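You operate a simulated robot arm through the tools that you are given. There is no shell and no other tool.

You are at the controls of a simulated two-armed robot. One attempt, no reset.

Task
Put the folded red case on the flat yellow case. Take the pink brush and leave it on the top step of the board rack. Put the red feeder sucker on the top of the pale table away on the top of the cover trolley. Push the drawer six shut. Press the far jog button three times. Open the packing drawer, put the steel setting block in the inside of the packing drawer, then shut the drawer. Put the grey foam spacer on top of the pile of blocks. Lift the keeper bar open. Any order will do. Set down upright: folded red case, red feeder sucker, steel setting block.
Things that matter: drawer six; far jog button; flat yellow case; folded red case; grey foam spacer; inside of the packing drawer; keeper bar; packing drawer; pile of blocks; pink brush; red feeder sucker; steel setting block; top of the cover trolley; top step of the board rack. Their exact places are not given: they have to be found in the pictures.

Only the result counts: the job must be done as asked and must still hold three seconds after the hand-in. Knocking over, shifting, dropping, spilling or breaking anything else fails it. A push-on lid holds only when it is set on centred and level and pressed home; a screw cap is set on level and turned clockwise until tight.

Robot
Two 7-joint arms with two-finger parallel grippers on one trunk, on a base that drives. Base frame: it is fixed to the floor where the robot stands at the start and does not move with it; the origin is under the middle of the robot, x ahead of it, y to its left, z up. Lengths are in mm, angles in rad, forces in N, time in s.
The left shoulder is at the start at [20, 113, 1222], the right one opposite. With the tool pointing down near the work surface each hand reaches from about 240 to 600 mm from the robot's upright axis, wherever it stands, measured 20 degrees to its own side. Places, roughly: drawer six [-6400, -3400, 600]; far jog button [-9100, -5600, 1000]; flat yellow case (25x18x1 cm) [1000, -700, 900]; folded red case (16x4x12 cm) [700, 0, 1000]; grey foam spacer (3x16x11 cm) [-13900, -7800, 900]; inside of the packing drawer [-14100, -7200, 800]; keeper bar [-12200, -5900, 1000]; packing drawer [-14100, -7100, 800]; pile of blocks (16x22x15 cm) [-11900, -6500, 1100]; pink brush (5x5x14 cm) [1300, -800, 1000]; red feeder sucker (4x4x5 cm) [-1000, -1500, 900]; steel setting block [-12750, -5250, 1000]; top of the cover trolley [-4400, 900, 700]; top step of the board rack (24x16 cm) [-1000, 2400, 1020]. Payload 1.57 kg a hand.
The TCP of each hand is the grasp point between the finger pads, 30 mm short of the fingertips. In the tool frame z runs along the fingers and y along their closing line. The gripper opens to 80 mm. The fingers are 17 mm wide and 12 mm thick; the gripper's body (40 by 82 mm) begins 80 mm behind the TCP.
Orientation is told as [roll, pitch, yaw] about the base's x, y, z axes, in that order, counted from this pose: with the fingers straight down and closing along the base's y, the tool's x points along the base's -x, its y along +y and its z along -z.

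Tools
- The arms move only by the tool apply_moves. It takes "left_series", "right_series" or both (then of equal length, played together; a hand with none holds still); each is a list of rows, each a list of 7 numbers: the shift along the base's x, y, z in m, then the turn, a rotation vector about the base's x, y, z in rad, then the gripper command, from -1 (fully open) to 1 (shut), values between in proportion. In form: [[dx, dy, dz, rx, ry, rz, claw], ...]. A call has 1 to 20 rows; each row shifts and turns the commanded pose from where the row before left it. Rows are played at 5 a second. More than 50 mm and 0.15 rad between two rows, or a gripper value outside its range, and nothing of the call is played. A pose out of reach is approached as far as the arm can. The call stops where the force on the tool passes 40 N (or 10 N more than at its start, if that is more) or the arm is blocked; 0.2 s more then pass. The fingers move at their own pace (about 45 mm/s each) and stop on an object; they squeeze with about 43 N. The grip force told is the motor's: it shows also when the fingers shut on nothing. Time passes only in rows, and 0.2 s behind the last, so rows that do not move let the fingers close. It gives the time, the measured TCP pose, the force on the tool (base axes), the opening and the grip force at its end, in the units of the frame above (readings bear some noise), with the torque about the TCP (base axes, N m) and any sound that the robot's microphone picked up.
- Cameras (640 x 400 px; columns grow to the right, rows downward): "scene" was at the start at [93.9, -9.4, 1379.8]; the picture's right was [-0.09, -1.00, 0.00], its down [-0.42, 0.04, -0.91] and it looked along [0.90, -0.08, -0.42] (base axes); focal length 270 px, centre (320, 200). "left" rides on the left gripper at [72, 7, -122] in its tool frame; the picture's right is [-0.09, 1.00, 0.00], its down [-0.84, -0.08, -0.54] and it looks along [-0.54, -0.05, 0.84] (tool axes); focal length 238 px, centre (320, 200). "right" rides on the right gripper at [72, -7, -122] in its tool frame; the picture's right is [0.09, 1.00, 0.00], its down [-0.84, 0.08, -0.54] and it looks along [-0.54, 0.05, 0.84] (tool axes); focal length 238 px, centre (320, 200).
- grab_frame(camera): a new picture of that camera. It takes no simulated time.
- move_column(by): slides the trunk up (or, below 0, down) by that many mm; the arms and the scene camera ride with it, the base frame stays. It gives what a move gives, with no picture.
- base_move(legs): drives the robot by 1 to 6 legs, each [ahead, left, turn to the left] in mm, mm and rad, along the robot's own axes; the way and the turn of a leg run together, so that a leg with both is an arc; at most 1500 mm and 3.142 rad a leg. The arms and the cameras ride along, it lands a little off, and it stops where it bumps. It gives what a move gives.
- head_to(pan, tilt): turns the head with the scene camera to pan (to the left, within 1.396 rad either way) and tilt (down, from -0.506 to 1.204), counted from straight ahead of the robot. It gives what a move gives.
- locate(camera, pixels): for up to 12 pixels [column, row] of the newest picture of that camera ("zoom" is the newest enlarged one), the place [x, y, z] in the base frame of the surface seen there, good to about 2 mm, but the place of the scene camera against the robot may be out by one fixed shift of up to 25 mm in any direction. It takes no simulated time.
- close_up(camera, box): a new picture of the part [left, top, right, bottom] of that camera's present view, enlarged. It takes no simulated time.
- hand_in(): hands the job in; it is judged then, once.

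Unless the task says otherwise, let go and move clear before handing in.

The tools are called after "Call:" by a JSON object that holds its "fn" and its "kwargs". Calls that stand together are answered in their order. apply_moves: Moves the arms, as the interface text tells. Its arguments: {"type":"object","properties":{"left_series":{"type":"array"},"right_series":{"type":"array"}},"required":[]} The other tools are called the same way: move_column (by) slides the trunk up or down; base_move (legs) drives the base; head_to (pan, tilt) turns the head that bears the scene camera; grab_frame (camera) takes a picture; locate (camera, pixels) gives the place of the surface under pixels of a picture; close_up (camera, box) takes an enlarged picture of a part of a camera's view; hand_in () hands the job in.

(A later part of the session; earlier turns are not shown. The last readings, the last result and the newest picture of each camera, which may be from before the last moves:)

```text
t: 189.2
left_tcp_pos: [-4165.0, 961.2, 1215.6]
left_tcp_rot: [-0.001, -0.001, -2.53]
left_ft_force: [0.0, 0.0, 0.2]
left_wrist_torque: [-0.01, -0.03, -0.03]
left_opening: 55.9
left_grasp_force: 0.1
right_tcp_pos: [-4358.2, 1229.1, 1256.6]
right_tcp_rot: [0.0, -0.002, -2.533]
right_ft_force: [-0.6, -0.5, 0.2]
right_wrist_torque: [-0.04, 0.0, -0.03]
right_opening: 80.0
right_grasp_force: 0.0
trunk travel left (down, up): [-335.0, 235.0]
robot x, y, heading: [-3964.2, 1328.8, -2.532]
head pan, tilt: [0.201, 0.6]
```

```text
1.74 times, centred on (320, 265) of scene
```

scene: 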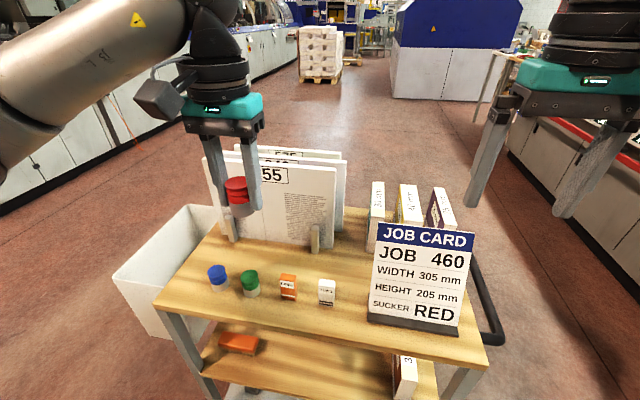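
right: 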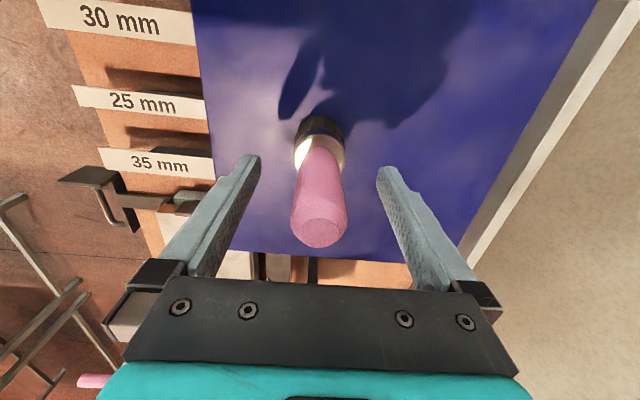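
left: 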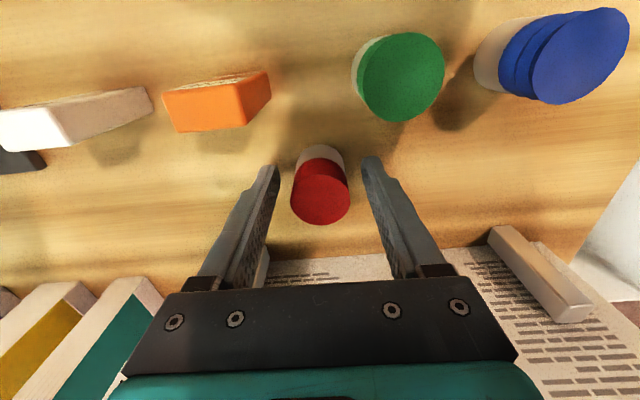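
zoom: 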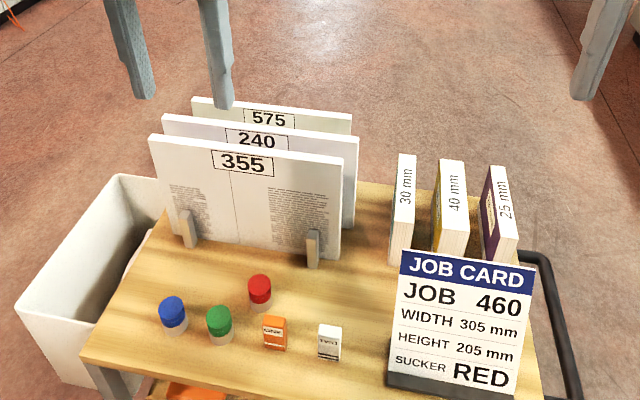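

The red sucker stands upright on the trolley's top. Next is drawer six; I'll back off and look along the way.

Call:
{"fn": "base_move", "kwargs": {"legs": [[-300, 0, 0]]}}

Call:
{"fn": "head_to", "kwargs": {"pan": 0.35, "tilt": 0.2}}

Call:
{"fn": "grab_frame", "kwargs": {"camera": "scene"}}

```text
t: 191.2
left_tcp_pos: [-3921.3, 1133.3, 1216.4]
left_tcp_rot: [0.0, -0.002, -2.531]
left_ft_force: [-0.3, 1.4, 0.4]
left_wrist_torque: [0.01, -0.02, 0.03]
left_opening: 56.0
left_grasp_force: 0.0
right_tcp_pos: [-4114.1, 1401.5, 1256.7]
right_tcp_rot: [0.0, -0.002, -2.537]
right_ft_force: [0.1, 0.8, -0.4]
right_wrist_torque: [0.01, -0.01, -0.01]
right_opening: 80.1
right_grasp_force: 0.1
trunk travel left (down, up): [-335.0, 235.0]
robot x, y, heading: [-3720.1, 1495.4, -2.527]
head pan, tilt: [0.201, 0.6]
```

```text
t: 192.1
left_tcp_pos: [-3922.0, 1132.1, 1215.3]
left_tcp_rot: [0.0, 0.0, -2.532]
left_ft_force: [0.1, 0.2, 0.0]
left_wrist_torque: [0.01, -0.01, 0.0]
left_opening: 56.0
left_grasp_force: 0.0
right_tcp_pos: [-4115.8, 1400.7, 1256.8]
right_tcp_rot: [-0.001, -0.003, -2.535]
right_ft_force: [0.3, 0.2, 0.0]
right_wrist_torque: [0.01, 0.02, -0.03]
right_opening: 79.9
right_grasp_force: 0.0
trunk travel left (down, up): [-335.0, 235.0]
robot x, y, heading: [-3722.2, 1500.2, -2.532]
head pan, tilt: [0.351, 0.201]
```

```text
taken
```

scene: 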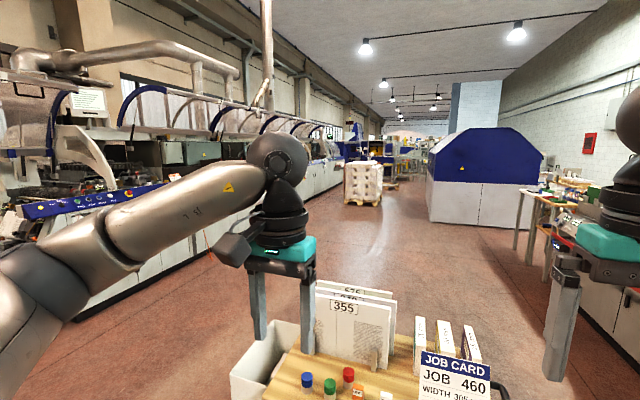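

The lane ahead lies between the machine line on the left and the blue machine on the right. I'll measure its edges.

Call:
{"fn": "locate", "kwargs": {"camera": "scene", "pixels": [[60, 320], [215, 240], [300, 205], [345, 204], [380, 206], [430, 215], [525, 245], [100, 210], [340, 185], [310, 240], [365, 165], [250, 300]]}}

```text
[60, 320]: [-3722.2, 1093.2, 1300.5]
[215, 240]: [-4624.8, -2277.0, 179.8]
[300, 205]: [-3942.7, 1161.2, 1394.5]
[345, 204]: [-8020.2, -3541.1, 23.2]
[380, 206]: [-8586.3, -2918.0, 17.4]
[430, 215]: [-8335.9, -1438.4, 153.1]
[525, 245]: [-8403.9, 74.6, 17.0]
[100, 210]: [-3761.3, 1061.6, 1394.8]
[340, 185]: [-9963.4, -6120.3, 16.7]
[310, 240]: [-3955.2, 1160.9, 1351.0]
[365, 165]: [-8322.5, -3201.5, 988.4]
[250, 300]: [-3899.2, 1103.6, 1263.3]
```

I'll pass left of the trolley: slide left 1.2 m, then go ahead about 4.2 m down the lane.

Call:
{"fn": "base_move", "kwargs": {"legs": [[0, 1225, 0.006], [1500, 0, 0], [1500, 0, 0], [1200, 0, 0]]}}

Call:
{"fn": "head_to", "kwargs": {"pan": 0.9, "tilt": 0.35}}

Call:
{"fn": "grab_frame", "kwargs": {"camera": "scene"}}

```text
t: 217.9
left_tcp_pos: [-6641.2, -2281.4, 1214.0]
left_tcp_rot: [0.0, 0.002, -2.53]
left_ft_force: [-0.3, -0.4, -0.4]
left_wrist_torque: [-0.04, 0.0, -0.02]
left_opening: 56.1
left_grasp_force: 0.1
right_tcp_pos: [-6834.7, -2013.5, 1256.3]
right_tcp_rot: [-0.002, -0.001, -2.534]
right_ft_force: [0.1, -0.4, 0.7]
right_wrist_torque: [-0.01, 0.01, 0.02]
right_opening: 80.0
right_grasp_force: 0.0
trunk travel left (down, up): [-335.0, 235.0]
robot x, y, heading: [-6445.1, -1915.4, -2.532]
head pan, tilt: [0.351, 0.201]
```

```text
t: 218.9
left_tcp_pos: [-6641.6, -2280.8, 1214.8]
left_tcp_rot: [0.0, -0.001, -2.531]
left_ft_force: [0.8, 0.8, -0.4]
left_wrist_torque: [0.01, -0.03, 0.01]
left_opening: 56.2
left_grasp_force: 0.2
right_tcp_pos: [-6833.4, -2013.1, 1255.8]
right_tcp_rot: [0.001, -0.001, -2.535]
right_ft_force: [-0.8, -0.1, -0.3]
right_wrist_torque: [0.0, 0.0, 0.0]
right_opening: 80.0
right_grasp_force: 0.1
trunk travel left (down, up): [-335.0, 235.0]
robot x, y, heading: [-6442.6, -1913.2, -2.527]
head pan, tilt: [0.901, 0.351]
```

```text
taken
```

scene: 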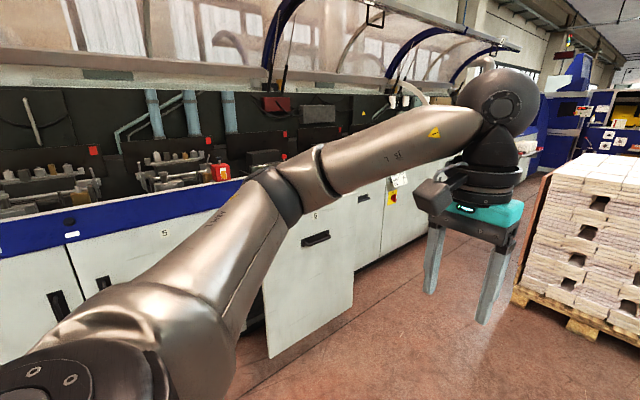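

A white panel stands pulled out at about (305,275). I'll turn left to face the machine and look at it squarely.

Call:
{"fn": "base_move", "kwargs": {"legs": [[0, 0, 1.572], [0, -700, 0]]}}

Call:
{"fn": "head_to", "kwargs": {"pan": 0.0, "tilt": 0.5}}

Call:
{"fn": "grab_frame", "kwargs": {"camera": "scene"}}

```text
t: 226.6
left_tcp_pos: [-6652.4, -2521.9, 1215.5]
left_tcp_rot: [-0.002, -0.001, -0.961]
left_ft_force: [0.2, -0.3, -0.3]
left_wrist_torque: [0.01, 0.0, 0.01]
left_opening: 56.0
left_grasp_force: 0.0
right_tcp_pos: [-6918.8, -2715.1, 1256.5]
right_tcp_rot: [-0.001, -0.001, -0.963]
right_ft_force: [-0.7, 0.2, 0.4]
right_wrist_torque: [0.01, -0.01, 0.04]
right_opening: 80.0
right_grasp_force: 0.1
trunk travel left (down, up): [-335.0, 235.0]
robot x, y, heading: [-7020.4, -2326.9, -0.957]
head pan, tilt: [0.901, 0.351]
```

```text
t: 227.8
left_tcp_pos: [-6651.1, -2522.5, 1214.8]
left_tcp_rot: [0.001, 0.0, -0.958]
left_ft_force: [0.3, 0.1, 0.6]
left_wrist_torque: [0.03, 0.05, 0.02]
left_opening: 55.9
left_grasp_force: 0.0
right_tcp_pos: [-6919.0, -2716.6, 1255.4]
right_tcp_rot: [-0.001, -0.003, -0.963]
right_ft_force: [-0.5, 0.0, 0.6]
right_wrist_torque: [0.01, 0.03, -0.01]
right_opening: 79.8
right_grasp_force: 0.1
trunk travel left (down, up): [-335.0, 235.0]
robot x, y, heading: [-7018.4, -2324.7, -0.956]
head pan, tilt: [0.0, 0.499]
```

```text
taken
```

scene: 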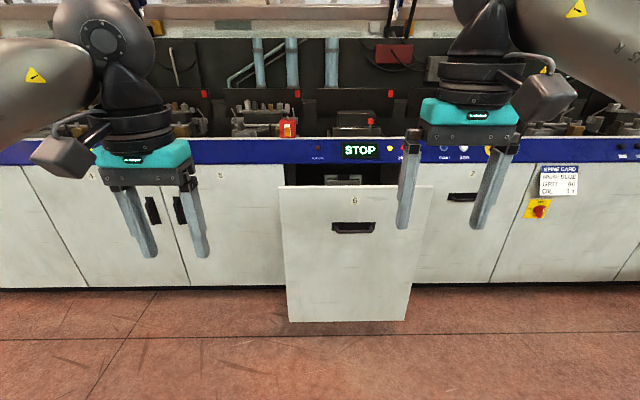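

Drawer six, labelled "6" at (354,200), stands open. I'll measure its front and the neighbouring faces.

Call:
{"fn": "locate", "kwargs": {"camera": "scene", "pixels": [[355, 200], [300, 200], [415, 200], [355, 260], [300, 300], [400, 300], [353, 228], [240, 220], [460, 250], [355, 182], [480, 150], [220, 150]]}}

Call:
{"fn": "close_up", "kwargs": {"camera": "scene", "box": [260, 130, 460, 330]}}

```text
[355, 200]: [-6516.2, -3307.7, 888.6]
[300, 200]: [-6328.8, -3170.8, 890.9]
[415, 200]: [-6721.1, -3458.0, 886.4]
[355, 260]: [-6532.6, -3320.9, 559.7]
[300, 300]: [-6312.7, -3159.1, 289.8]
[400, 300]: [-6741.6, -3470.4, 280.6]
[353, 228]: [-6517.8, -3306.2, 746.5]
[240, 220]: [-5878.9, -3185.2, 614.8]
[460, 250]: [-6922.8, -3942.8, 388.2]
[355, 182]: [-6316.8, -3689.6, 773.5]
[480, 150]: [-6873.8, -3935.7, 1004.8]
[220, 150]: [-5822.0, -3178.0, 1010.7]
```

```text
2.00 times, centred on (360, 230) of scene
```

zoom: 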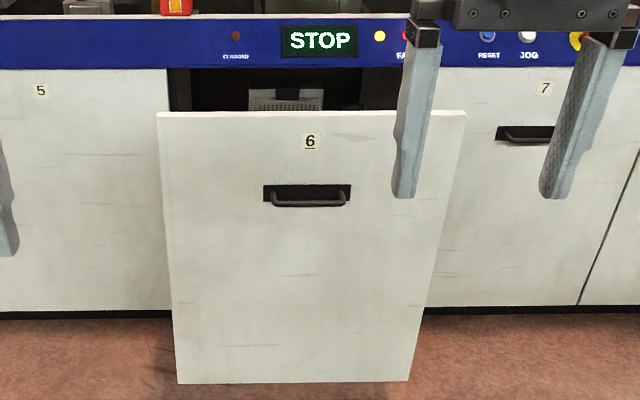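

Drawer six is open by about 275 mm; its front is centred at (-6516,-3308). I'll lower the trunk, close the right gripper and tilt it to point forward for a straight push.

Call:
{"fn": "move_column", "kwargs": {"by": -290}}

Call:
{"fn": "apply_moves", "kwargs": {"right_series": [[0.011, -0.016, 0, -0.117, -0.084, 0, 1], [0.011, -0.016, 0, -0.117, -0.084, 0, 1], [0.011, -0.016, 0, -0.117, -0.084, 0, 1], [0.011, -0.016, 0, -0.117, -0.084, 0, 1], [0.011, -0.016, 0, -0.117, -0.084, 0, 1], [0.011, -0.016, -0.005, -0.117, -0.084, 0, 1], [0.011, -0.016, -0.005, -0.117, -0.084, 0, 1], [0.011, -0.016, -0.005, -0.117, -0.084, 0, 1], [0.0, 0.0, -0.005, -0.117, -0.084, 0, 1], [0.0, 0.0, -0.005, -0.117, -0.084, 0, 1]]}}

Call:
{"fn": "grab_frame", "kwargs": {"camera": "scene"}}

```text
t: 230.7
left_tcp_pos: [-6652.7, -2522.5, 925.1]
left_tcp_rot: [0.002, -0.002, -0.961]
left_ft_force: [-0.5, 0.2, -0.5]
left_wrist_torque: [0.0, -0.01, 0.0]
left_opening: 55.9
left_grasp_force: 0.0
right_tcp_pos: [-6919.9, -2716.3, 966.8]
right_tcp_rot: [0.0, -0.002, -0.961]
right_ft_force: [-0.5, 0.0, 0.4]
right_wrist_torque: [0.0, 0.04, 0.01]
right_opening: 80.0
right_grasp_force: 0.1
trunk travel left (down, up): [-45.0, 525.0]
robot x, y, heading: [-7016.5, -2323.4, -0.959]
head pan, tilt: [0.0, 0.499]
```

```text
t: 232.9
left_tcp_pos: [-6651.8, -2522.5, 924.9]
left_tcp_rot: [-0.001, 0.001, -0.961]
left_ft_force: [0.6, 0.4, -0.5]
left_wrist_torque: [-0.02, -0.02, 0.0]
left_opening: 56.0
left_grasp_force: 0.0
right_tcp_pos: [-6831.5, -2843.8, 947.1]
right_tcp_rot: [0.056, -1.297, -1.005]
right_ft_force: [0.1, -0.7, 0.4]
right_wrist_torque: [0.04, -0.01, 0.0]
right_opening: 0.0
right_grasp_force: 20.9
right hand out of reach, approached as far as the arm can: row 10
trunk travel left (down, up): [-45.0, 525.0]
robot x, y, heading: [-7018.6, -2318.3, -0.96]
head pan, tilt: [0.0, 0.499]
```

```text
taken
```

scene: 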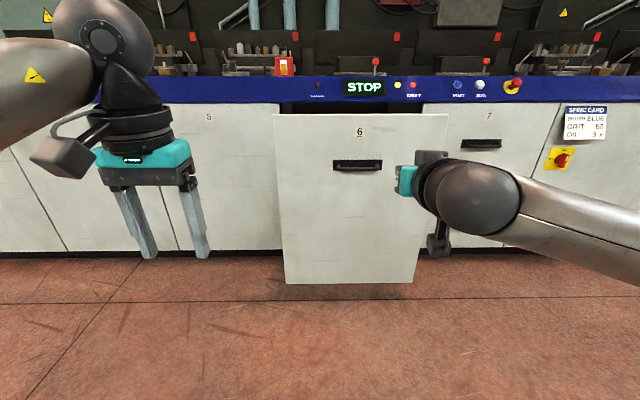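

The right hand now points forward at z≈947. I'll lower it to about z=800 in line with the drawer's middle.

Call:
{"fn": "apply_moves", "kwargs": {"right_series": [[-0.0055, -0.004, -0.037, 0, 0, 0, 1], [-0.0055, -0.004, -0.037, 0, 0, 0, 1], [-0.0055, -0.004, -0.037, 0, 0, 0, 1], [-0.0055, -0.004, -0.037, 0, 0, 0, 1]]}}

Call:
{"fn": "grab_frame", "kwargs": {"camera": "scene"}}

Call:
{"fn": "locate", "kwargs": {"camera": "scene", "pixels": [[355, 118], [290, 118], [358, 131], [358, 166], [350, 200], [415, 125], [400, 255], [300, 255], [230, 150], [480, 125]]}}

```text
t: 233.9
left_tcp_pos: [-6652.0, -2522.3, 925.8]
left_tcp_rot: [0.0, -0.002, -0.958]
left_ft_force: [-0.5, 0.3, -0.5]
left_wrist_torque: [-0.02, 0.02, 0.0]
left_opening: 56.0
left_grasp_force: 0.0
right_tcp_pos: [-6851.4, -2859.7, 926.8]
right_tcp_rot: [0.053, -1.289, -1.003]
right_ft_force: [0.6, 0.8, -0.4]
right_wrist_torque: [0.01, 0.0, -0.04]
right_opening: 0.1
right_grasp_force: 21.3
right hand out of reach, approached as far as the arm can: row 1, 2, 3, 4
trunk travel left (down, up): [-45.0, 525.0]
robot x, y, heading: [-7016.6, -2320.0, -0.959]
head pan, tilt: [0.0, 0.499]
```

```text
taken
```

scene: 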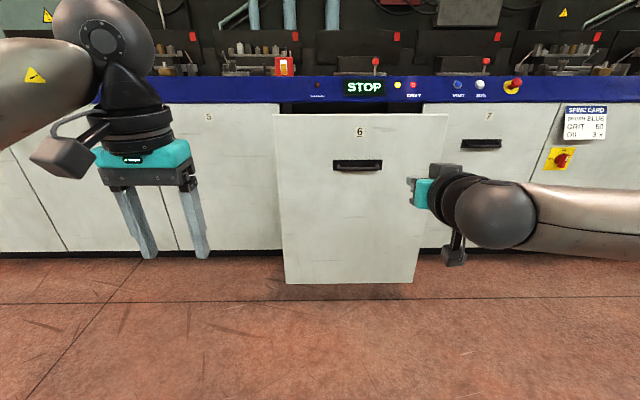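

```text
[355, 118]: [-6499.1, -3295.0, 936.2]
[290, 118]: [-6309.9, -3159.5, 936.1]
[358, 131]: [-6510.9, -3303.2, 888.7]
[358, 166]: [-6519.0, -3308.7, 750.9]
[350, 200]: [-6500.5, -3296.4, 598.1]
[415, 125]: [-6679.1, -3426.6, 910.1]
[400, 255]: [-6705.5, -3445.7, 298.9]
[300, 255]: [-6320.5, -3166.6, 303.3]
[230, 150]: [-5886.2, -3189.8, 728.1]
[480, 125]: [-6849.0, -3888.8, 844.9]
```

The forward-pointing pose can't go lower than z≈927; the drawer's top edge is near z≈922. I'll lower the trunk the last 45 mm and tilt the tool back some to reach z≈830.

Call:
{"fn": "move_column", "kwargs": {"by": -45}}

Call:
{"fn": "apply_moves", "kwargs": {"right_series": [[0, 0, -0.01, 0.121, 0.088, 0, 1], [0, 0, -0.015, 0.121, 0.088, 0, 1], [0, 0, -0.02, 0.121, 0.088, 0, 1], [0, 0, -0.02, 0.0, 0.0, 0, 1]]}}

Call:
{"fn": "grab_frame", "kwargs": {"camera": "scene"}}

```text
t: 234.8
left_tcp_pos: [-6651.9, -2521.5, 879.9]
left_tcp_rot: [-0.001, 0.0, -0.959]
left_ft_force: [-0.1, 0.3, -0.2]
left_wrist_torque: [-0.01, -0.01, -0.02]
left_opening: 55.9
left_grasp_force: 0.1
right_tcp_pos: [-6851.4, -2860.4, 881.0]
right_tcp_rot: [0.053, -1.289, -1.003]
right_ft_force: [-0.6, -0.2, -0.2]
right_wrist_torque: [0.01, 0.0, 0.02]
right_opening: 0.0
right_grasp_force: 21.2
trunk travel left (down, up): [0.0, 570.0]
robot x, y, heading: [-7016.9, -2323.8, -0.957]
head pan, tilt: [0.0, 0.499]
```

```text
t: 235.8
left_tcp_pos: [-6651.0, -2522.6, 879.5]
left_tcp_rot: [0.001, 0.001, -0.96]
left_ft_force: [-0.1, -0.2, -0.1]
left_wrist_torque: [0.01, -0.02, 0.04]
left_opening: 56.1
left_grasp_force: 0.1
right_tcp_pos: [-6850.8, -2860.3, 814.6]
right_tcp_rot: [0.015, -0.838, -0.966]
right_ft_force: [-0.2, -0.8, -0.7]
right_wrist_torque: [0.0, -0.01, -0.02]
right_opening: 0.0
right_grasp_force: 21.1
trunk travel left (down, up): [0.0, 570.0]
robot x, y, heading: [-7019.4, -2320.7, -0.964]
head pan, tilt: [0.0, 0.499]
```

```text
taken
```

scene: 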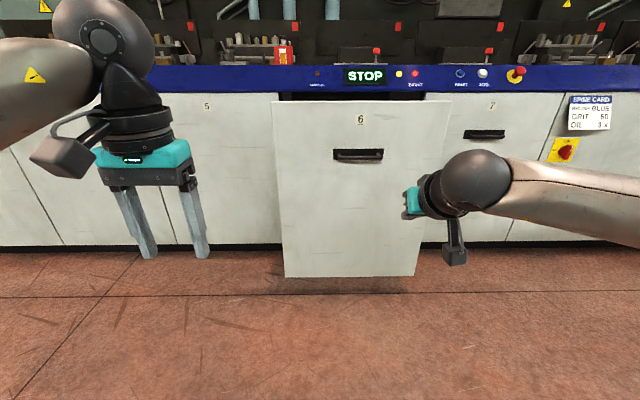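

The hand now points forward-down with its tips at z≈795, right of the robot's axis in line with the drawer. I'll drive ahead 480 mm to come close to the panel.

Call:
{"fn": "base_move", "kwargs": {"legs": [[480, 0, 0]]}}

Call:
{"fn": "head_to", "kwargs": {"pan": -0.3, "tilt": 0.75}}

Call:
{"fn": "grab_frame", "kwargs": {"camera": "scene"}}

Call:
{"fn": "grab_frame", "kwargs": {"camera": "right"}}

```text
t: 238.7
left_tcp_pos: [-6376.3, -2917.4, 878.8]
left_tcp_rot: [0.001, 0.001, -0.962]
left_ft_force: [-0.5, 1.0, 1.8]
left_wrist_torque: [0.02, -0.01, 0.0]
left_opening: 56.1
left_grasp_force: 0.1
right_tcp_pos: [-6576.3, -3255.0, 814.9]
right_tcp_rot: [0.014, -0.841, -0.969]
right_ft_force: [0.5, -0.3, 0.3]
right_wrist_torque: [-0.01, -0.02, 0.0]
right_opening: 0.0
right_grasp_force: 21.1
trunk travel left (down, up): [0.0, 570.0]
robot x, y, heading: [-6738.7, -2716.1, -0.963]
head pan, tilt: [0.0, 0.499]
```

```text
t: 239.5
left_tcp_pos: [-6376.5, -2917.5, 879.1]
left_tcp_rot: [0.0, 0.0, -0.962]
left_ft_force: [0.3, -0.3, 0.1]
left_wrist_torque: [-0.02, 0.02, 0.0]
left_opening: 56.0
left_grasp_force: 0.0
right_tcp_pos: [-6576.4, -3254.0, 815.0]
right_tcp_rot: [0.015, -0.841, -0.969]
right_ft_force: [-0.4, -0.2, -0.3]
right_wrist_torque: [0.02, 0.01, -0.02]
right_opening: 0.0
right_grasp_force: 21.2
trunk travel left (down, up): [0.0, 570.0]
robot x, y, heading: [-6743.3, -2717.4, -0.962]
head pan, tilt: [-0.3, 0.75]
```

```text
taken
```

scene: 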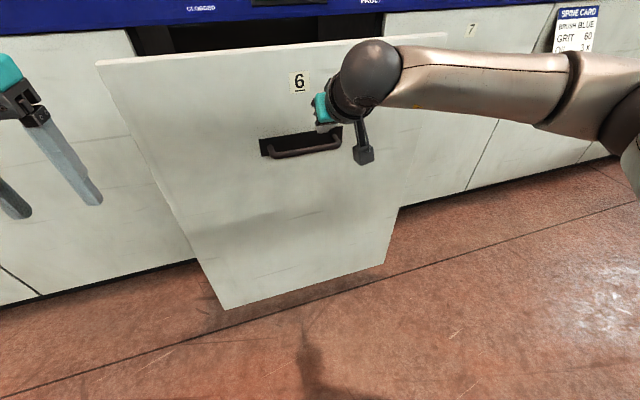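

```text
taken
```

right: 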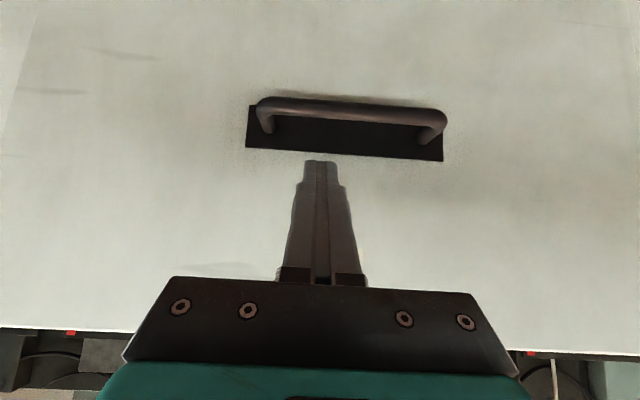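

The right camera sees the panel and the handle plate just below the fingertips. I'll locate the panel precisely.

Call:
{"fn": "locate", "kwargs": {"camera": "right", "pixels": [[250, 200], [400, 200], [200, 230], [420, 240], [350, 105], [300, 145], [250, 60], [400, 60]]}}

```text
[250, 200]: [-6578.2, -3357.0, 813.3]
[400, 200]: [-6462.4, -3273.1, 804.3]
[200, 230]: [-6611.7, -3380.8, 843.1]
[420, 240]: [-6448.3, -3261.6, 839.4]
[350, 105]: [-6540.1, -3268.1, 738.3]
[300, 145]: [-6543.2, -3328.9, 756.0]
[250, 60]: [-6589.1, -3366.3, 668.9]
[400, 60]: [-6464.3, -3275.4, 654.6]
```

The panel lies about 55 mm ahead of the fingertips. I'll push forward along its normal by 150 mm.

Call:
{"fn": "apply_moves", "kwargs": {"right_series": [[0.0147, -0.0203, 0, 0, 0, 0, 1], [0.0147, -0.0203, 0, 0, 0, 0, 1], [0.0088, -0.0122, 0, 0, 0, 0, 1], [0.0088, -0.0122, 0, 0, 0, 0, 1], [0.0088, -0.0122, 0, 0, 0, 0, 1], [0.0088, -0.0122, 0, 0, 0, 0, 1], [0.0088, -0.0122, 0, 0, 0, 0, 1], [0.0088, -0.0122, 0, 0, 0, 0, 1]]}}

Call:
{"fn": "grab_frame", "kwargs": {"camera": "scene"}}

```text
t: 241.3
left_tcp_pos: [-6376.4, -2916.8, 879.4]
left_tcp_rot: [0.001, -0.001, -0.963]
left_ft_force: [-0.3, 0.7, -0.3]
left_wrist_torque: [0.0, 0.0, 0.04]
left_opening: 55.9
left_grasp_force: 0.2
right_tcp_pos: [-6493.3, -3368.7, 815.5]
right_tcp_rot: [0.012, -0.841, -0.97]
right_ft_force: [-0.7, -0.7, 0.7]
right_wrist_torque: [0.0, 0.02, 0.01]
right_opening: 0.1
right_grasp_force: 21.5
trunk travel left (down, up): [0.0, 570.0]
robot x, y, heading: [-6737.8, -2716.1, -0.958]
head pan, tilt: [-0.3, 0.75]
```

```text
taken
```

scene: 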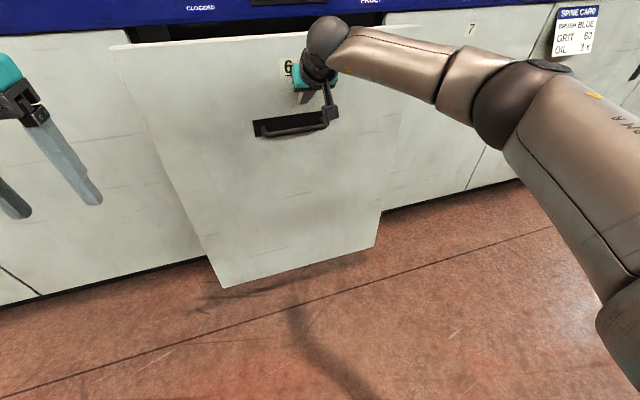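

The drawer slid in about 90 mm with almost no resistance. I'll draw the hand back 150 mm, drive forward 140 mm, and push again.

Call:
{"fn": "apply_moves", "kwargs": {"right_series": [[-0.0176, 0.0243, 0, 0, 0, 0, 1], [-0.0176, 0.0243, 0, 0, 0, 0, 1], [-0.0176, 0.0243, 0, 0, 0, 0, 1], [-0.0176, 0.0243, 0, 0, 0, 0, 1], [-0.0176, 0.0243, 0, 0, 0, 0, 1]]}}

Call:
{"fn": "base_move", "kwargs": {"legs": [[140, 0, 0.01]]}}

Call:
{"fn": "grab_frame", "kwargs": {"camera": "right"}}

```text
t: 242.5
left_tcp_pos: [-6375.8, -2915.8, 879.7]
left_tcp_rot: [0.001, 0.0, -0.962]
left_ft_force: [-0.1, 0.3, 0.2]
left_wrist_torque: [0.01, -0.01, -0.01]
left_opening: 56.1
left_grasp_force: 0.1
right_tcp_pos: [-6580.5, -3247.2, 817.5]
right_tcp_rot: [0.013, -0.842, -0.968]
right_ft_force: [0.3, 0.0, -0.4]
right_wrist_torque: [0.05, -0.02, 0.0]
right_opening: 0.2
right_grasp_force: 21.3
trunk travel left (down, up): [0.0, 570.0]
robot x, y, heading: [-6741.2, -2713.0, -0.957]
head pan, tilt: [-0.3, 0.75]
```

```text
t: 243.8
left_tcp_pos: [-6294.3, -3028.3, 880.1]
left_tcp_rot: [-0.002, 0.0, -0.955]
left_ft_force: [0.2, 0.0, 0.1]
left_wrist_torque: [0.02, 0.0, -0.01]
left_opening: 56.0
left_grasp_force: 0.1
right_tcp_pos: [-6497.7, -3359.3, 816.5]
right_tcp_rot: [0.015, -0.843, -0.963]
right_ft_force: [0.5, -0.9, 0.1]
right_wrist_torque: [0.02, 0.01, -0.03]
right_opening: 0.0
right_grasp_force: 21.3
trunk travel left (down, up): [0.0, 570.0]
robot x, y, heading: [-6664.7, -2829.8, -0.954]
head pan, tilt: [-0.3, 0.75]
```

```text
taken
```

right: 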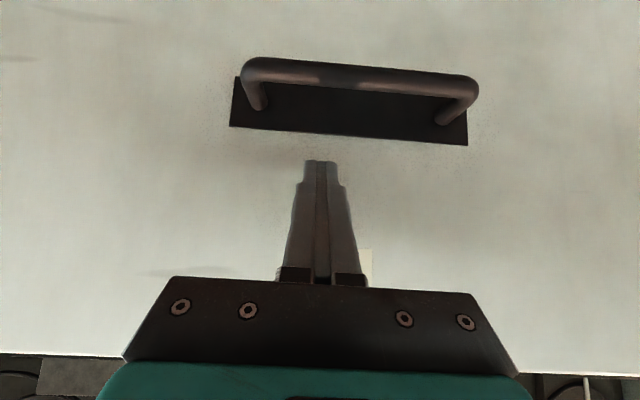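

Now I push again, 165 mm in 15 mm rows.

Call:
{"fn": "apply_moves", "kwargs": {"right_series": [[0.0088, -0.0122, 0, 0, 0, 0, 1], [0.0088, -0.0122, 0, 0, 0, 0, 1], [0.0088, -0.0122, 0, 0, 0, 0, 1], [0.0088, -0.0122, 0, 0, 0, 0, 1], [0.0088, -0.0122, 0, 0, 0, 0, 1], [0.0088, -0.0122, 0, 0, 0, 0, 1], [0.0088, -0.0122, 0, 0, 0, 0, 1], [0.0088, -0.0122, 0, 0, 0, 0, 1], [0.0088, -0.0122, 0, 0, 0, 0, 1], [0.0088, -0.0122, 0, 0, 0, 0, 1], [0.0088, -0.0122, 0, 0, 0, 0, 1]]}}

Call:
{"fn": "grab_frame", "kwargs": {"camera": "scene"}}

```text
t: 246.2
left_tcp_pos: [-6295.0, -3027.1, 879.6]
left_tcp_rot: [0.001, 0.0, -0.953]
left_ft_force: [0.0, 0.1, -0.4]
left_wrist_torque: [-0.01, 0.03, 0.0]
left_opening: 56.0
left_grasp_force: 0.0
right_tcp_pos: [-6400.8, -3494.1, 815.6]
right_tcp_rot: [0.011, -0.841, -0.962]
right_ft_force: [0.3, -0.6, 0.6]
right_wrist_torque: [0.0, -0.06, 0.02]
right_opening: 0.0
right_grasp_force: 21.1
trunk travel left (down, up): [0.0, 570.0]
robot x, y, heading: [-6660.5, -2828.4, -0.953]
head pan, tilt: [-0.3, 0.75]
```

```text
taken
```

scene: 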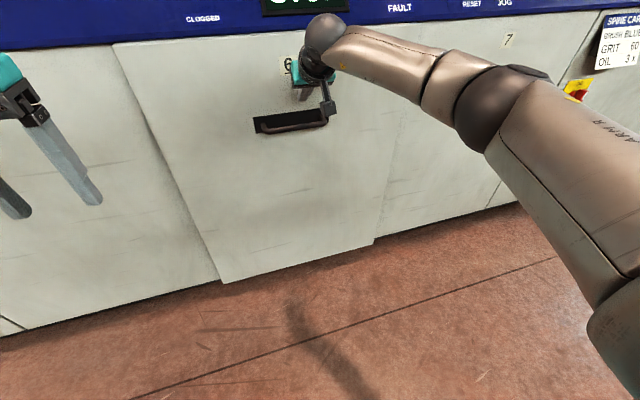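

The drawer is nearly flush. I'll push on in small steps until it stops.

Call:
{"fn": "apply_moves", "kwargs": {"right_series": [[0.0035, -0.0049, 0, 0, 0, 0, 1], [0.0035, -0.0049, 0, 0, 0, 0, 1], [0.0035, -0.0049, 0, 0, 0, 0, 1]]}}

Call:
{"fn": "close_up", "kwargs": {"camera": "scene", "box": [80, 20, 420, 300]}}

```text
t: 247.0
left_tcp_pos: [-6295.6, -3028.1, 880.3]
left_tcp_rot: [0.0, 0.0, -0.953]
left_ft_force: [-0.8, 0.4, 0.0]
left_wrist_torque: [-0.02, 0.01, -0.02]
left_opening: 55.9
left_grasp_force: 0.1
right_tcp_pos: [-6390.4, -3509.2, 816.4]
right_tcp_rot: [0.014, -0.843, -0.96]
right_ft_force: [-0.2, -0.3, 0.7]
right_wrist_torque: [0.01, 0.03, -0.01]
right_opening: 0.2
right_grasp_force: 21.3
trunk travel left (down, up): [0.0, 570.0]
robot x, y, heading: [-6661.3, -2829.7, -0.951]
head pan, tilt: [-0.3, 0.75]
```

```text
1.43 times, centred on (250, 160) of scene
```

zoom: 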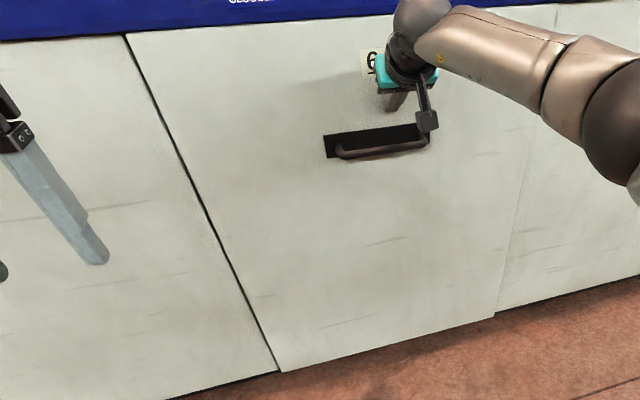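

It looks flush within a few millimetres. I'll continue until a clear stop force.

Call:
{"fn": "apply_moves", "kwargs": {"right_series": [[0.0018, -0.0024, 0, 0, 0, 0, 1], [0.0018, -0.0024, 0, 0, 0, 0, 1], [0.0018, -0.0024, 0, 0, 0, 0, 1]]}}

```text
t: 247.8
left_tcp_pos: [-6294.6, -3028.3, 879.7]
left_tcp_rot: [0.001, -0.002, -0.953]
left_ft_force: [0.5, -0.1, 0.3]
left_wrist_torque: [0.0, 0.03, 0.01]
left_opening: 56.2
left_grasp_force: 0.0
right_tcp_pos: [-6384.4, -3514.8, 817.0]
right_tcp_rot: [0.01, -0.843, -0.961]
right_ft_force: [-0.5, 0.4, 0.2]
right_wrist_torque: [0.01, -0.02, 0.01]
right_opening: 0.1
right_grasp_force: 21.5
trunk travel left (down, up): [0.0, 570.0]
robot x, y, heading: [-6660.8, -2829.1, -0.953]
head pan, tilt: [-0.3, 0.75]
```

Call:
{"fn": "apply_moves", "kwargs": {"right_series": [[0.0018, -0.0024, 0, 0, 0, 0, 1], [0.0018, -0.0024, 0, 0, 0, 0, 1], [0.0018, -0.0024, 0, 0, 0, 0, 1]]}}

Call:
{"fn": "close_up", "kwargs": {"camera": "scene", "box": [80, 20, 420, 300]}}

```text
t: 248.6
left_tcp_pos: [-6296.4, -3027.3, 881.3]
left_tcp_rot: [0.001, -0.004, -0.956]
left_ft_force: [0.5, -1.7, 0.2]
left_wrist_torque: [0.01, 0.03, -0.03]
left_opening: 56.2
left_grasp_force: 0.0
right_tcp_pos: [-6381.3, -3520.8, 816.3]
right_tcp_rot: [0.014, -0.839, -0.964]
right_ft_force: [-14.8, 22.4, 1.8]
right_wrist_torque: [0.35, 0.07, 0.03]
right_opening: 0.1
right_grasp_force: 21.3
trunk travel left (down, up): [0.0, 570.0]
robot x, y, heading: [-6660.5, -2829.3, -0.953]
head pan, tilt: [-0.3, 0.75]
```

```text
1.43 times, centred on (250, 160) of scene
```

zoom: 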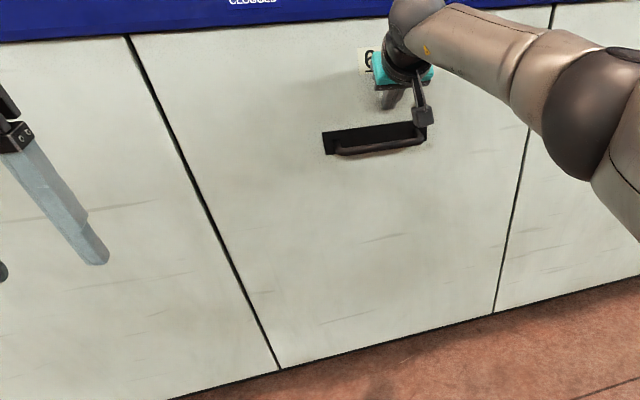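

The drawer met its stop (27 N) and sits flush. I'll withdraw the hand, back off and check it stays shut.

Call:
{"fn": "apply_moves", "kwargs": {"right_series": [[-0.0176, 0.0243, 0, 0, 0, 0, 1], [-0.0176, 0.0243, 0, 0, 0, 0, 1], [-0.0176, 0.0243, 0, 0, 0, 0, 1], [-0.0176, 0.0243, 0, 0, 0, 0, 1], [-0.0176, 0.0243, 0.01, 0, 0, 0, 1]]}}

Call:
{"fn": "base_move", "kwargs": {"legs": [[-600, 0, 0]]}}

Call:
{"fn": "head_to", "kwargs": {"pan": 0.0, "tilt": 0.4}}

Call:
{"fn": "grab_frame", "kwargs": {"camera": "scene"}}

```text
t: 249.8
left_tcp_pos: [-6295.0, -3027.6, 879.2]
left_tcp_rot: [0.0, -0.001, -0.955]
left_ft_force: [0.4, 0.0, -0.2]
left_wrist_torque: [0.01, 0.0, 0.02]
left_opening: 56.0
left_grasp_force: 0.2
right_tcp_pos: [-6468.6, -3402.0, 826.6]
right_tcp_rot: [0.014, -0.841, -0.964]
right_ft_force: [0.6, 0.3, -0.8]
right_wrist_torque: [0.01, 0.01, -0.04]
right_opening: 0.0
right_grasp_force: 20.7
trunk travel left (down, up): [0.0, 570.0]
robot x, y, heading: [-6661.0, -2829.0, -0.955]
head pan, tilt: [-0.3, 0.75]
```

```text
t: 253.2
left_tcp_pos: [-6643.4, -2538.7, 880.2]
left_tcp_rot: [-0.001, 0.001, -0.958]
left_ft_force: [-0.5, 0.4, 0.4]
left_wrist_torque: [0.02, 0.01, 0.0]
left_opening: 55.8
left_grasp_force: 0.0
right_tcp_pos: [-6818.5, -2911.3, 825.5]
right_tcp_rot: [0.015, -0.84, -0.968]
right_ft_force: [0.4, -0.4, 0.1]
right_wrist_torque: [0.0, 0.06, 0.0]
right_opening: 0.1
right_grasp_force: 21.4
trunk travel left (down, up): [0.0, 570.0]
robot x, y, heading: [-7008.1, -2341.0, -0.959]
head pan, tilt: [-0.3, 0.75]
```

```text
t: 254.0
left_tcp_pos: [-6642.1, -2538.5, 879.7]
left_tcp_rot: [0.0, 0.0, -0.959]
left_ft_force: [-0.1, -0.1, 0.5]
left_wrist_torque: [0.02, 0.0, -0.01]
left_opening: 55.7
left_grasp_force: 0.0
right_tcp_pos: [-6817.5, -2911.5, 826.5]
right_tcp_rot: [0.014, -0.841, -0.965]
right_ft_force: [-0.1, 0.4, -0.4]
right_wrist_torque: [-0.02, -0.02, -0.01]
right_opening: 0.0
right_grasp_force: 21.5
trunk travel left (down, up): [0.0, 570.0]
robot x, y, heading: [-7007.2, -2341.6, -0.958]
head pan, tilt: [0.0, 0.4]
```

```text
taken
```

scene: 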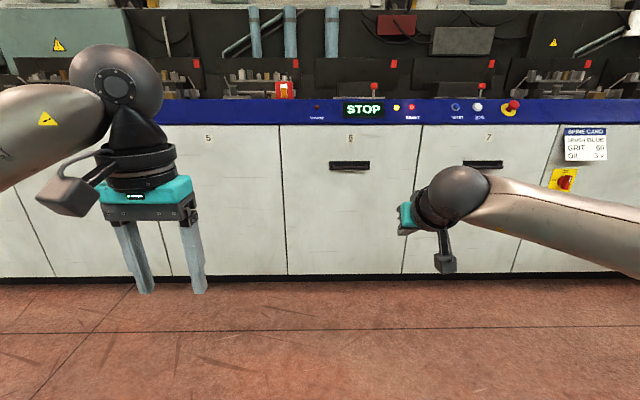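

Drawer six is shut flush. Next is the far jog button farther along this machine; I'll look right along the line.

Call:
{"fn": "head_to", "kwargs": {"pan": -1.1, "tilt": 0.3}}

Call:
{"fn": "grab_frame", "kwargs": {"camera": "scene"}}

Call:
{"fn": "close_up", "kwargs": {"camera": "scene", "box": [0, 60, 300, 260]}}

```text
t: 255.4
left_tcp_pos: [-6641.8, -2538.6, 880.9]
left_tcp_rot: [-0.001, 0.001, -0.959]
left_ft_force: [-0.3, 0.1, 0.5]
left_wrist_torque: [0.02, 0.0, 0.01]
left_opening: 56.0
left_grasp_force: 0.1
right_tcp_pos: [-6818.7, -2911.0, 825.0]
right_tcp_rot: [0.014, -0.841, -0.968]
right_ft_force: [-0.5, 1.0, -0.5]
right_wrist_torque: [-0.02, 0.01, 0.0]
right_opening: 0.0
right_grasp_force: 21.7
trunk travel left (down, up): [0.0, 570.0]
robot x, y, heading: [-7008.8, -2340.3, -0.949]
head pan, tilt: [-1.1, 0.3]
```

```text
taken
```

scene: 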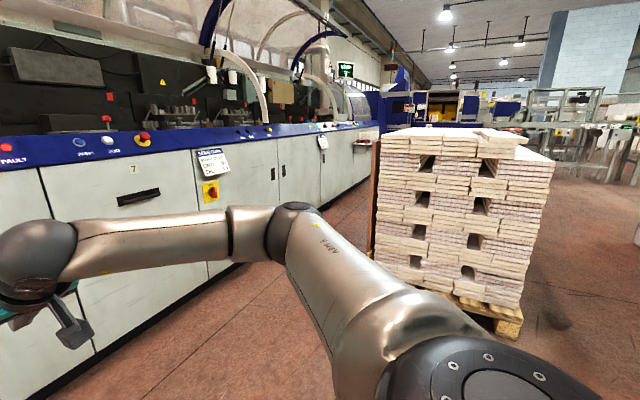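

```text
2.00 times, centred on (150, 160) of scene
```

zoom: 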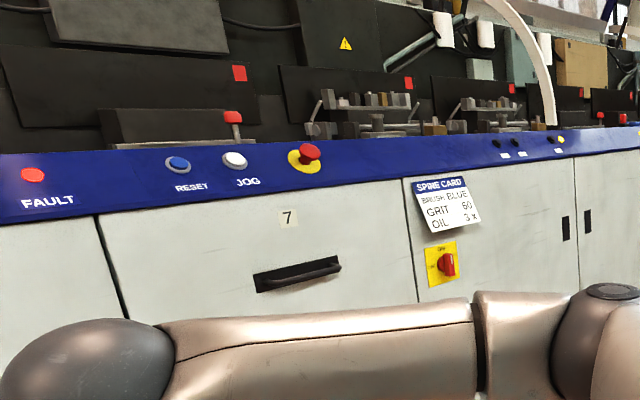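

The near JOG is at (118,140); other buttons appear along the blue strip further off around (250,132) and (320,135). I'll locate these and the pallet corners.

Call:
{"fn": "locate", "kwargs": {"camera": "scene", "pixels": [[118, 140], [250, 132], [270, 130], [355, 128], [372, 240], [378, 130], [445, 292], [500, 335], [550, 160], [450, 130], [300, 150], [340, 180]]}}

Call:
{"fn": "close_up", "kwargs": {"camera": "scene", "box": [220, 80, 400, 200]}}

```text
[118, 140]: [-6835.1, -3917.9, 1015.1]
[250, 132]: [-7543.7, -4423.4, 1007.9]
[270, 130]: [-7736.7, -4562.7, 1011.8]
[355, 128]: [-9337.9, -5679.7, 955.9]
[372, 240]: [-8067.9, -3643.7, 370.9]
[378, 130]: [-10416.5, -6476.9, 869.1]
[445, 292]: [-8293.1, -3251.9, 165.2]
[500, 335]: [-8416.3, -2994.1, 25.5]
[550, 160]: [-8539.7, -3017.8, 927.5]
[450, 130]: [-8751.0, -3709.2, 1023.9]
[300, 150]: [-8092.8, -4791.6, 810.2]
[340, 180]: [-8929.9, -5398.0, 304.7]
```

```text
3.33 times, centred on (310, 140) of scene
```

zoom: 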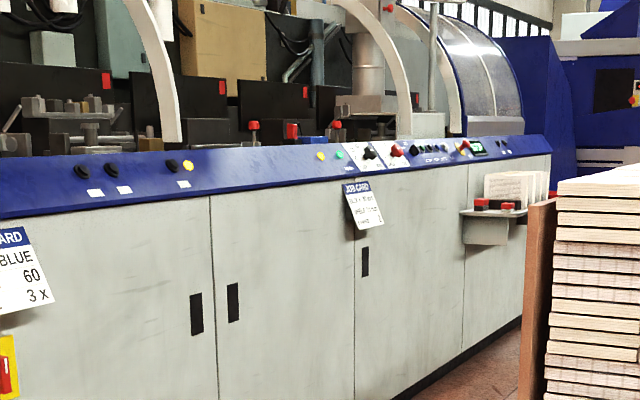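

The far control group lies near (-9340,-5680) at the machine's end, past the pallet. I'll fold the right hand back to vertical, raise the trunk, and then pass between the pallet and the machine.

Call:
{"fn": "apply_moves", "kwargs": {"right_series": [[-0.018, 0.026, 0.01, 0.1134, 0.0823, 0, 1], [-0.018, 0.026, 0.01, 0.1134, 0.0823, 0, 1], [-0.018, 0.026, 0.01, 0.1134, 0.0823, 0, 1], [-0.018, 0.026, 0.01, 0.1134, 0.0823, 0, 1], [-0.018, 0.026, 0.01, 0.1134, 0.0823, 0, 1], [-0.018, 0.026, 0.01, 0.1134, 0.0823, 0, 1]]}}

Call:
{"fn": "move_column", "kwargs": {"by": 400}}

Call:
{"fn": "base_move", "kwargs": {"legs": [[0, 0, -1.571]]}}

Call:
{"fn": "head_to", "kwargs": {"pan": 0.0, "tilt": 0.45}}

Call:
{"fn": "grab_frame", "kwargs": {"camera": "scene"}}

```text
t: 256.8
left_tcp_pos: [-6642.9, -2539.1, 880.1]
left_tcp_rot: [-0.002, 0.001, -0.958]
left_ft_force: [-0.6, -0.6, 0.0]
left_wrist_torque: [-0.02, -0.01, 0.01]
left_opening: 55.9
left_grasp_force: 0.1
right_tcp_pos: [-6926.5, -2754.3, 885.0]
right_tcp_rot: [-0.005, 0.002, -0.958]
right_ft_force: [0.1, 0.3, -0.1]
right_wrist_torque: [0.0, 0.0, -0.01]
right_opening: 0.0
right_grasp_force: 21.9
trunk travel left (down, up): [0.0, 570.0]
robot x, y, heading: [-7011.2, -2336.8, -0.959]
head pan, tilt: [-1.1, 0.3]
```

```text
t: 260.6
left_tcp_pos: [-6642.4, -2538.1, 1280.3]
left_tcp_rot: [0.001, 0.0, -0.958]
left_ft_force: [-0.8, 0.2, 0.3]
left_wrist_torque: [0.0, 0.0, 0.0]
left_opening: 55.8
left_grasp_force: 0.1
right_tcp_pos: [-6925.7, -2756.5, 1285.4]
right_tcp_rot: [-0.006, -0.001, -0.958]
right_ft_force: [-0.5, -0.8, 0.4]
right_wrist_torque: [-0.04, -0.01, -0.02]
right_opening: 0.0
right_grasp_force: 21.5
trunk travel left (down, up): [-400.0, 170.0]
robot x, y, heading: [-7010.8, -2335.4, -0.953]
head pan, tilt: [-1.1, 0.3]
```

```text
t: 264.8
left_tcp_pos: [-7205.7, -2705.2, 1279.7]
left_tcp_rot: [-0.001, -0.001, -2.526]
left_ft_force: [0.3, -0.8, 0.8]
left_wrist_torque: [-0.01, -0.03, -0.03]
left_opening: 56.2
left_grasp_force: 0.1
right_tcp_pos: [-7425.0, -2423.0, 1285.4]
right_tcp_rot: [-0.006, -0.002, -2.522]
right_ft_force: [0.4, 0.1, 0.7]
right_wrist_torque: [0.0, -0.03, 0.0]
right_opening: 0.0
right_grasp_force: 21.5
trunk travel left (down, up): [-400.0, 170.0]
robot x, y, heading: [-7006.8, -2337.0, -2.526]
head pan, tilt: [-1.1, 0.3]
```

```text
t: 266.1
left_tcp_pos: [-7206.5, -2705.0, 1280.0]
left_tcp_rot: [0.0, 0.001, -2.524]
left_ft_force: [-0.7, -0.3, -0.4]
left_wrist_torque: [0.03, 0.0, 0.0]
left_opening: 56.0
left_grasp_force: 0.1
right_tcp_pos: [-7424.5, -2422.8, 1285.0]
right_tcp_rot: [-0.006, 0.0, -2.524]
right_ft_force: [-0.7, 0.4, -0.4]
right_wrist_torque: [0.0, 0.03, 0.03]
right_opening: 0.0
right_grasp_force: 21.1
trunk travel left (down, up): [-400.0, 170.0]
robot x, y, heading: [-7009.4, -2340.8, -2.527]
head pan, tilt: [0.0, 0.45]
```

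```text
taken
```

scene: 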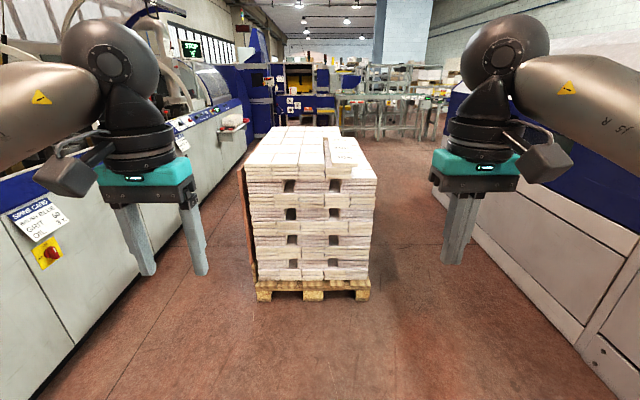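

The pallet stands ahead with a gap on either side. I'll measure both gaps.

Call:
{"fn": "locate", "kwargs": {"camera": "scene", "pixels": [[257, 298], [370, 298], [240, 200], [376, 180], [150, 255], [225, 155], [440, 185], [500, 260], [340, 140], [262, 140], [245, 135], [415, 135]]}}

```text
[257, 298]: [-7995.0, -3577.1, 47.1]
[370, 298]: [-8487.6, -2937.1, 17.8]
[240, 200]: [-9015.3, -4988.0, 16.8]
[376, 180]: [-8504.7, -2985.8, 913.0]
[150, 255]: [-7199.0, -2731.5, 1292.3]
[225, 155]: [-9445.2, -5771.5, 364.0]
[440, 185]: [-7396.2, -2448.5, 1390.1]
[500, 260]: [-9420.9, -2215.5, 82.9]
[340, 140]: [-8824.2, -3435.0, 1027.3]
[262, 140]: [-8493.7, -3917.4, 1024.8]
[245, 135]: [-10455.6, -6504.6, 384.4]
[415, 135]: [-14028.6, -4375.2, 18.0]
```

The gap by the machine is about 920 mm, enough with the arms above pallet height. I'll slide left 905 mm and go ahead 3 m.

Call:
{"fn": "base_move", "kwargs": {"legs": [[0, 905, 0], [1500, 0, 0], [1500, 0, 0]]}}

Call:
{"fn": "head_to", "kwargs": {"pan": 0.7, "tilt": 0.45}}

Call:
{"fn": "grab_frame", "kwargs": {"camera": "scene"}}

```text
t: 284.9
left_tcp_pos: [-9111.1, -5187.6, 1279.6]
left_tcp_rot: [0.0, -0.001, -2.519]
left_ft_force: [-0.5, -1.1, 1.0]
left_wrist_torque: [0.02, 0.03, -0.02]
left_opening: 56.0
left_grasp_force: 0.0
right_tcp_pos: [-9329.8, -4907.5, 1285.6]
right_tcp_rot: [-0.005, 0.0, -2.521]
right_ft_force: [-0.3, 0.9, 0.4]
right_wrist_torque: [0.03, 0.04, -0.06]
right_opening: 0.2
right_grasp_force: 21.2
trunk travel left (down, up): [-400.0, 170.0]
robot x, y, heading: [-8913.2, -4819.4, -2.522]
head pan, tilt: [0.0, 0.45]
```

```text
t: 286.0
left_tcp_pos: [-9111.1, -5187.5, 1279.4]
left_tcp_rot: [0.0, 0.0, -2.521]
left_ft_force: [-0.4, -0.2, -0.3]
left_wrist_torque: [0.0, 0.01, -0.03]
left_opening: 55.9
left_grasp_force: 0.1
right_tcp_pos: [-9329.7, -4906.6, 1285.2]
right_tcp_rot: [-0.004, 0.001, -2.52]
right_ft_force: [0.2, 0.4, 0.2]
right_wrist_torque: [0.0, -0.01, 0.03]
right_opening: 0.1
right_grasp_force: 21.1
trunk travel left (down, up): [-400.0, 170.0]
robot x, y, heading: [-8912.7, -4824.1, -2.518]
head pan, tilt: [0.7, 0.45]
```

```text
taken
```

scene: 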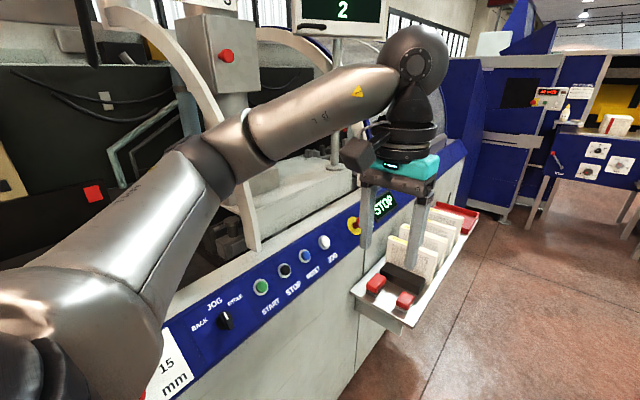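

The panel here shows START, STOP, RESET and a white JOG button at (323,242). I'll locate it and zoom in.

Call:
{"fn": "locate", "kwargs": {"camera": "scene", "pixels": [[323, 242], [305, 256], [285, 270], [262, 287], [225, 320], [352, 228], [330, 250], [300, 290], [365, 300], [445, 215]]}}

Call:
{"fn": "close_up", "kwargs": {"camera": "scene", "box": [160, 190, 420, 360]}}

```text
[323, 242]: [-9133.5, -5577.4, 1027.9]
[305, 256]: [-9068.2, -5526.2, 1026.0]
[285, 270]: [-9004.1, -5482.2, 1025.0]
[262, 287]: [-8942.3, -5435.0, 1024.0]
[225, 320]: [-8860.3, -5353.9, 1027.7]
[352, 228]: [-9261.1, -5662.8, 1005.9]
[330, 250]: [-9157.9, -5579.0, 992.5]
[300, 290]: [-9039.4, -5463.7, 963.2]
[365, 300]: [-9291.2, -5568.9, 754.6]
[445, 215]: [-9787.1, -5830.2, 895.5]
```

```text
2.35 times, centred on (290, 275) of scene
```

zoom: 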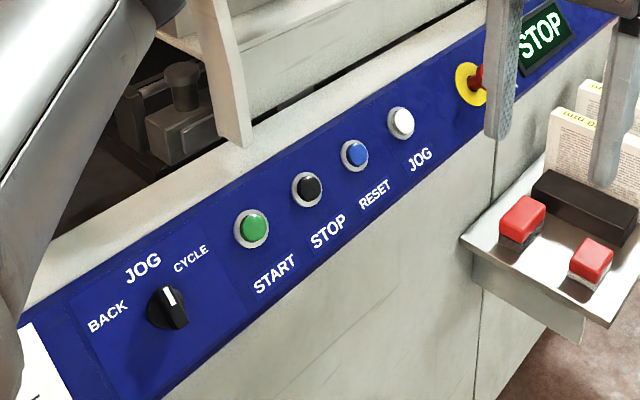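

The far JOG button is at about (-9133,-5577), z≈1012. I'll move along to stand in front of it for the right hand and turn to face the machine.

Call:
{"fn": "base_move", "kwargs": {"legs": [[470, -230, 0], [0, 0, 1.576]]}}

Call:
{"fn": "head_to", "kwargs": {"pan": -0.2, "tilt": 0.55}}

Call:
{"fn": "grab_frame", "kwargs": {"camera": "scene"}}

Call:
{"fn": "grab_frame", "kwargs": {"camera": "right"}}

```text
t: 292.9
left_tcp_pos: [-9067.7, -5105.5, 1281.0]
left_tcp_rot: [-0.001, -0.001, -0.953]
left_ft_force: [0.8, -0.6, -0.1]
left_wrist_torque: [0.03, 0.0, 0.02]
left_opening: 56.3
left_grasp_force: 0.0
right_tcp_pos: [-9349.5, -5323.9, 1285.6]
right_tcp_rot: [-0.005, 0.0, -0.95]
right_ft_force: [-1.1, -0.3, 0.3]
right_wrist_torque: [-0.02, -0.02, -0.02]
right_opening: 0.0
right_grasp_force: 21.1
trunk travel left (down, up): [-400.0, 170.0]
robot x, y, heading: [-9436.3, -4909.9, -0.952]
head pan, tilt: [0.7, 0.45]
```

```text
t: 294.1
left_tcp_pos: [-9068.4, -5105.7, 1279.7]
left_tcp_rot: [0.0, -0.001, -0.953]
left_ft_force: [0.1, -0.7, 0.6]
left_wrist_torque: [0.03, -0.02, -0.01]
left_opening: 56.0
left_grasp_force: 0.1
right_tcp_pos: [-9348.9, -5324.1, 1285.6]
right_tcp_rot: [-0.004, -0.001, -0.953]
right_ft_force: [-0.3, 0.1, 1.1]
right_wrist_torque: [-0.01, -0.02, -0.01]
right_opening: 0.2
right_grasp_force: 21.2
trunk travel left (down, up): [-400.0, 170.0]
robot x, y, heading: [-9434.7, -4908.4, -0.956]
head pan, tilt: [-0.201, 0.55]
```

```text
taken
```

scene: 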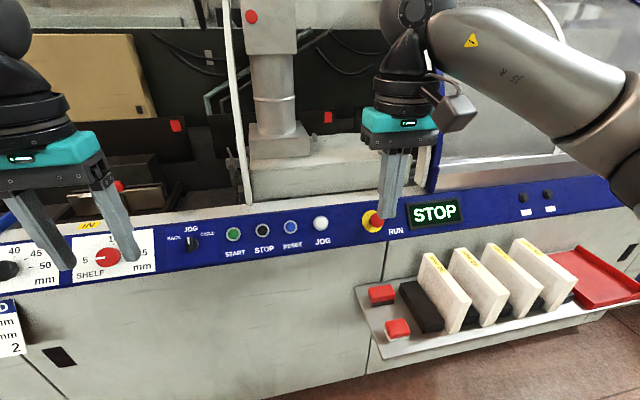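

```text
taken
```

right: 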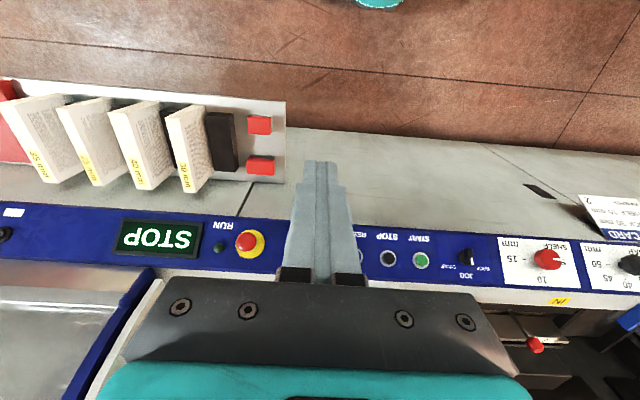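

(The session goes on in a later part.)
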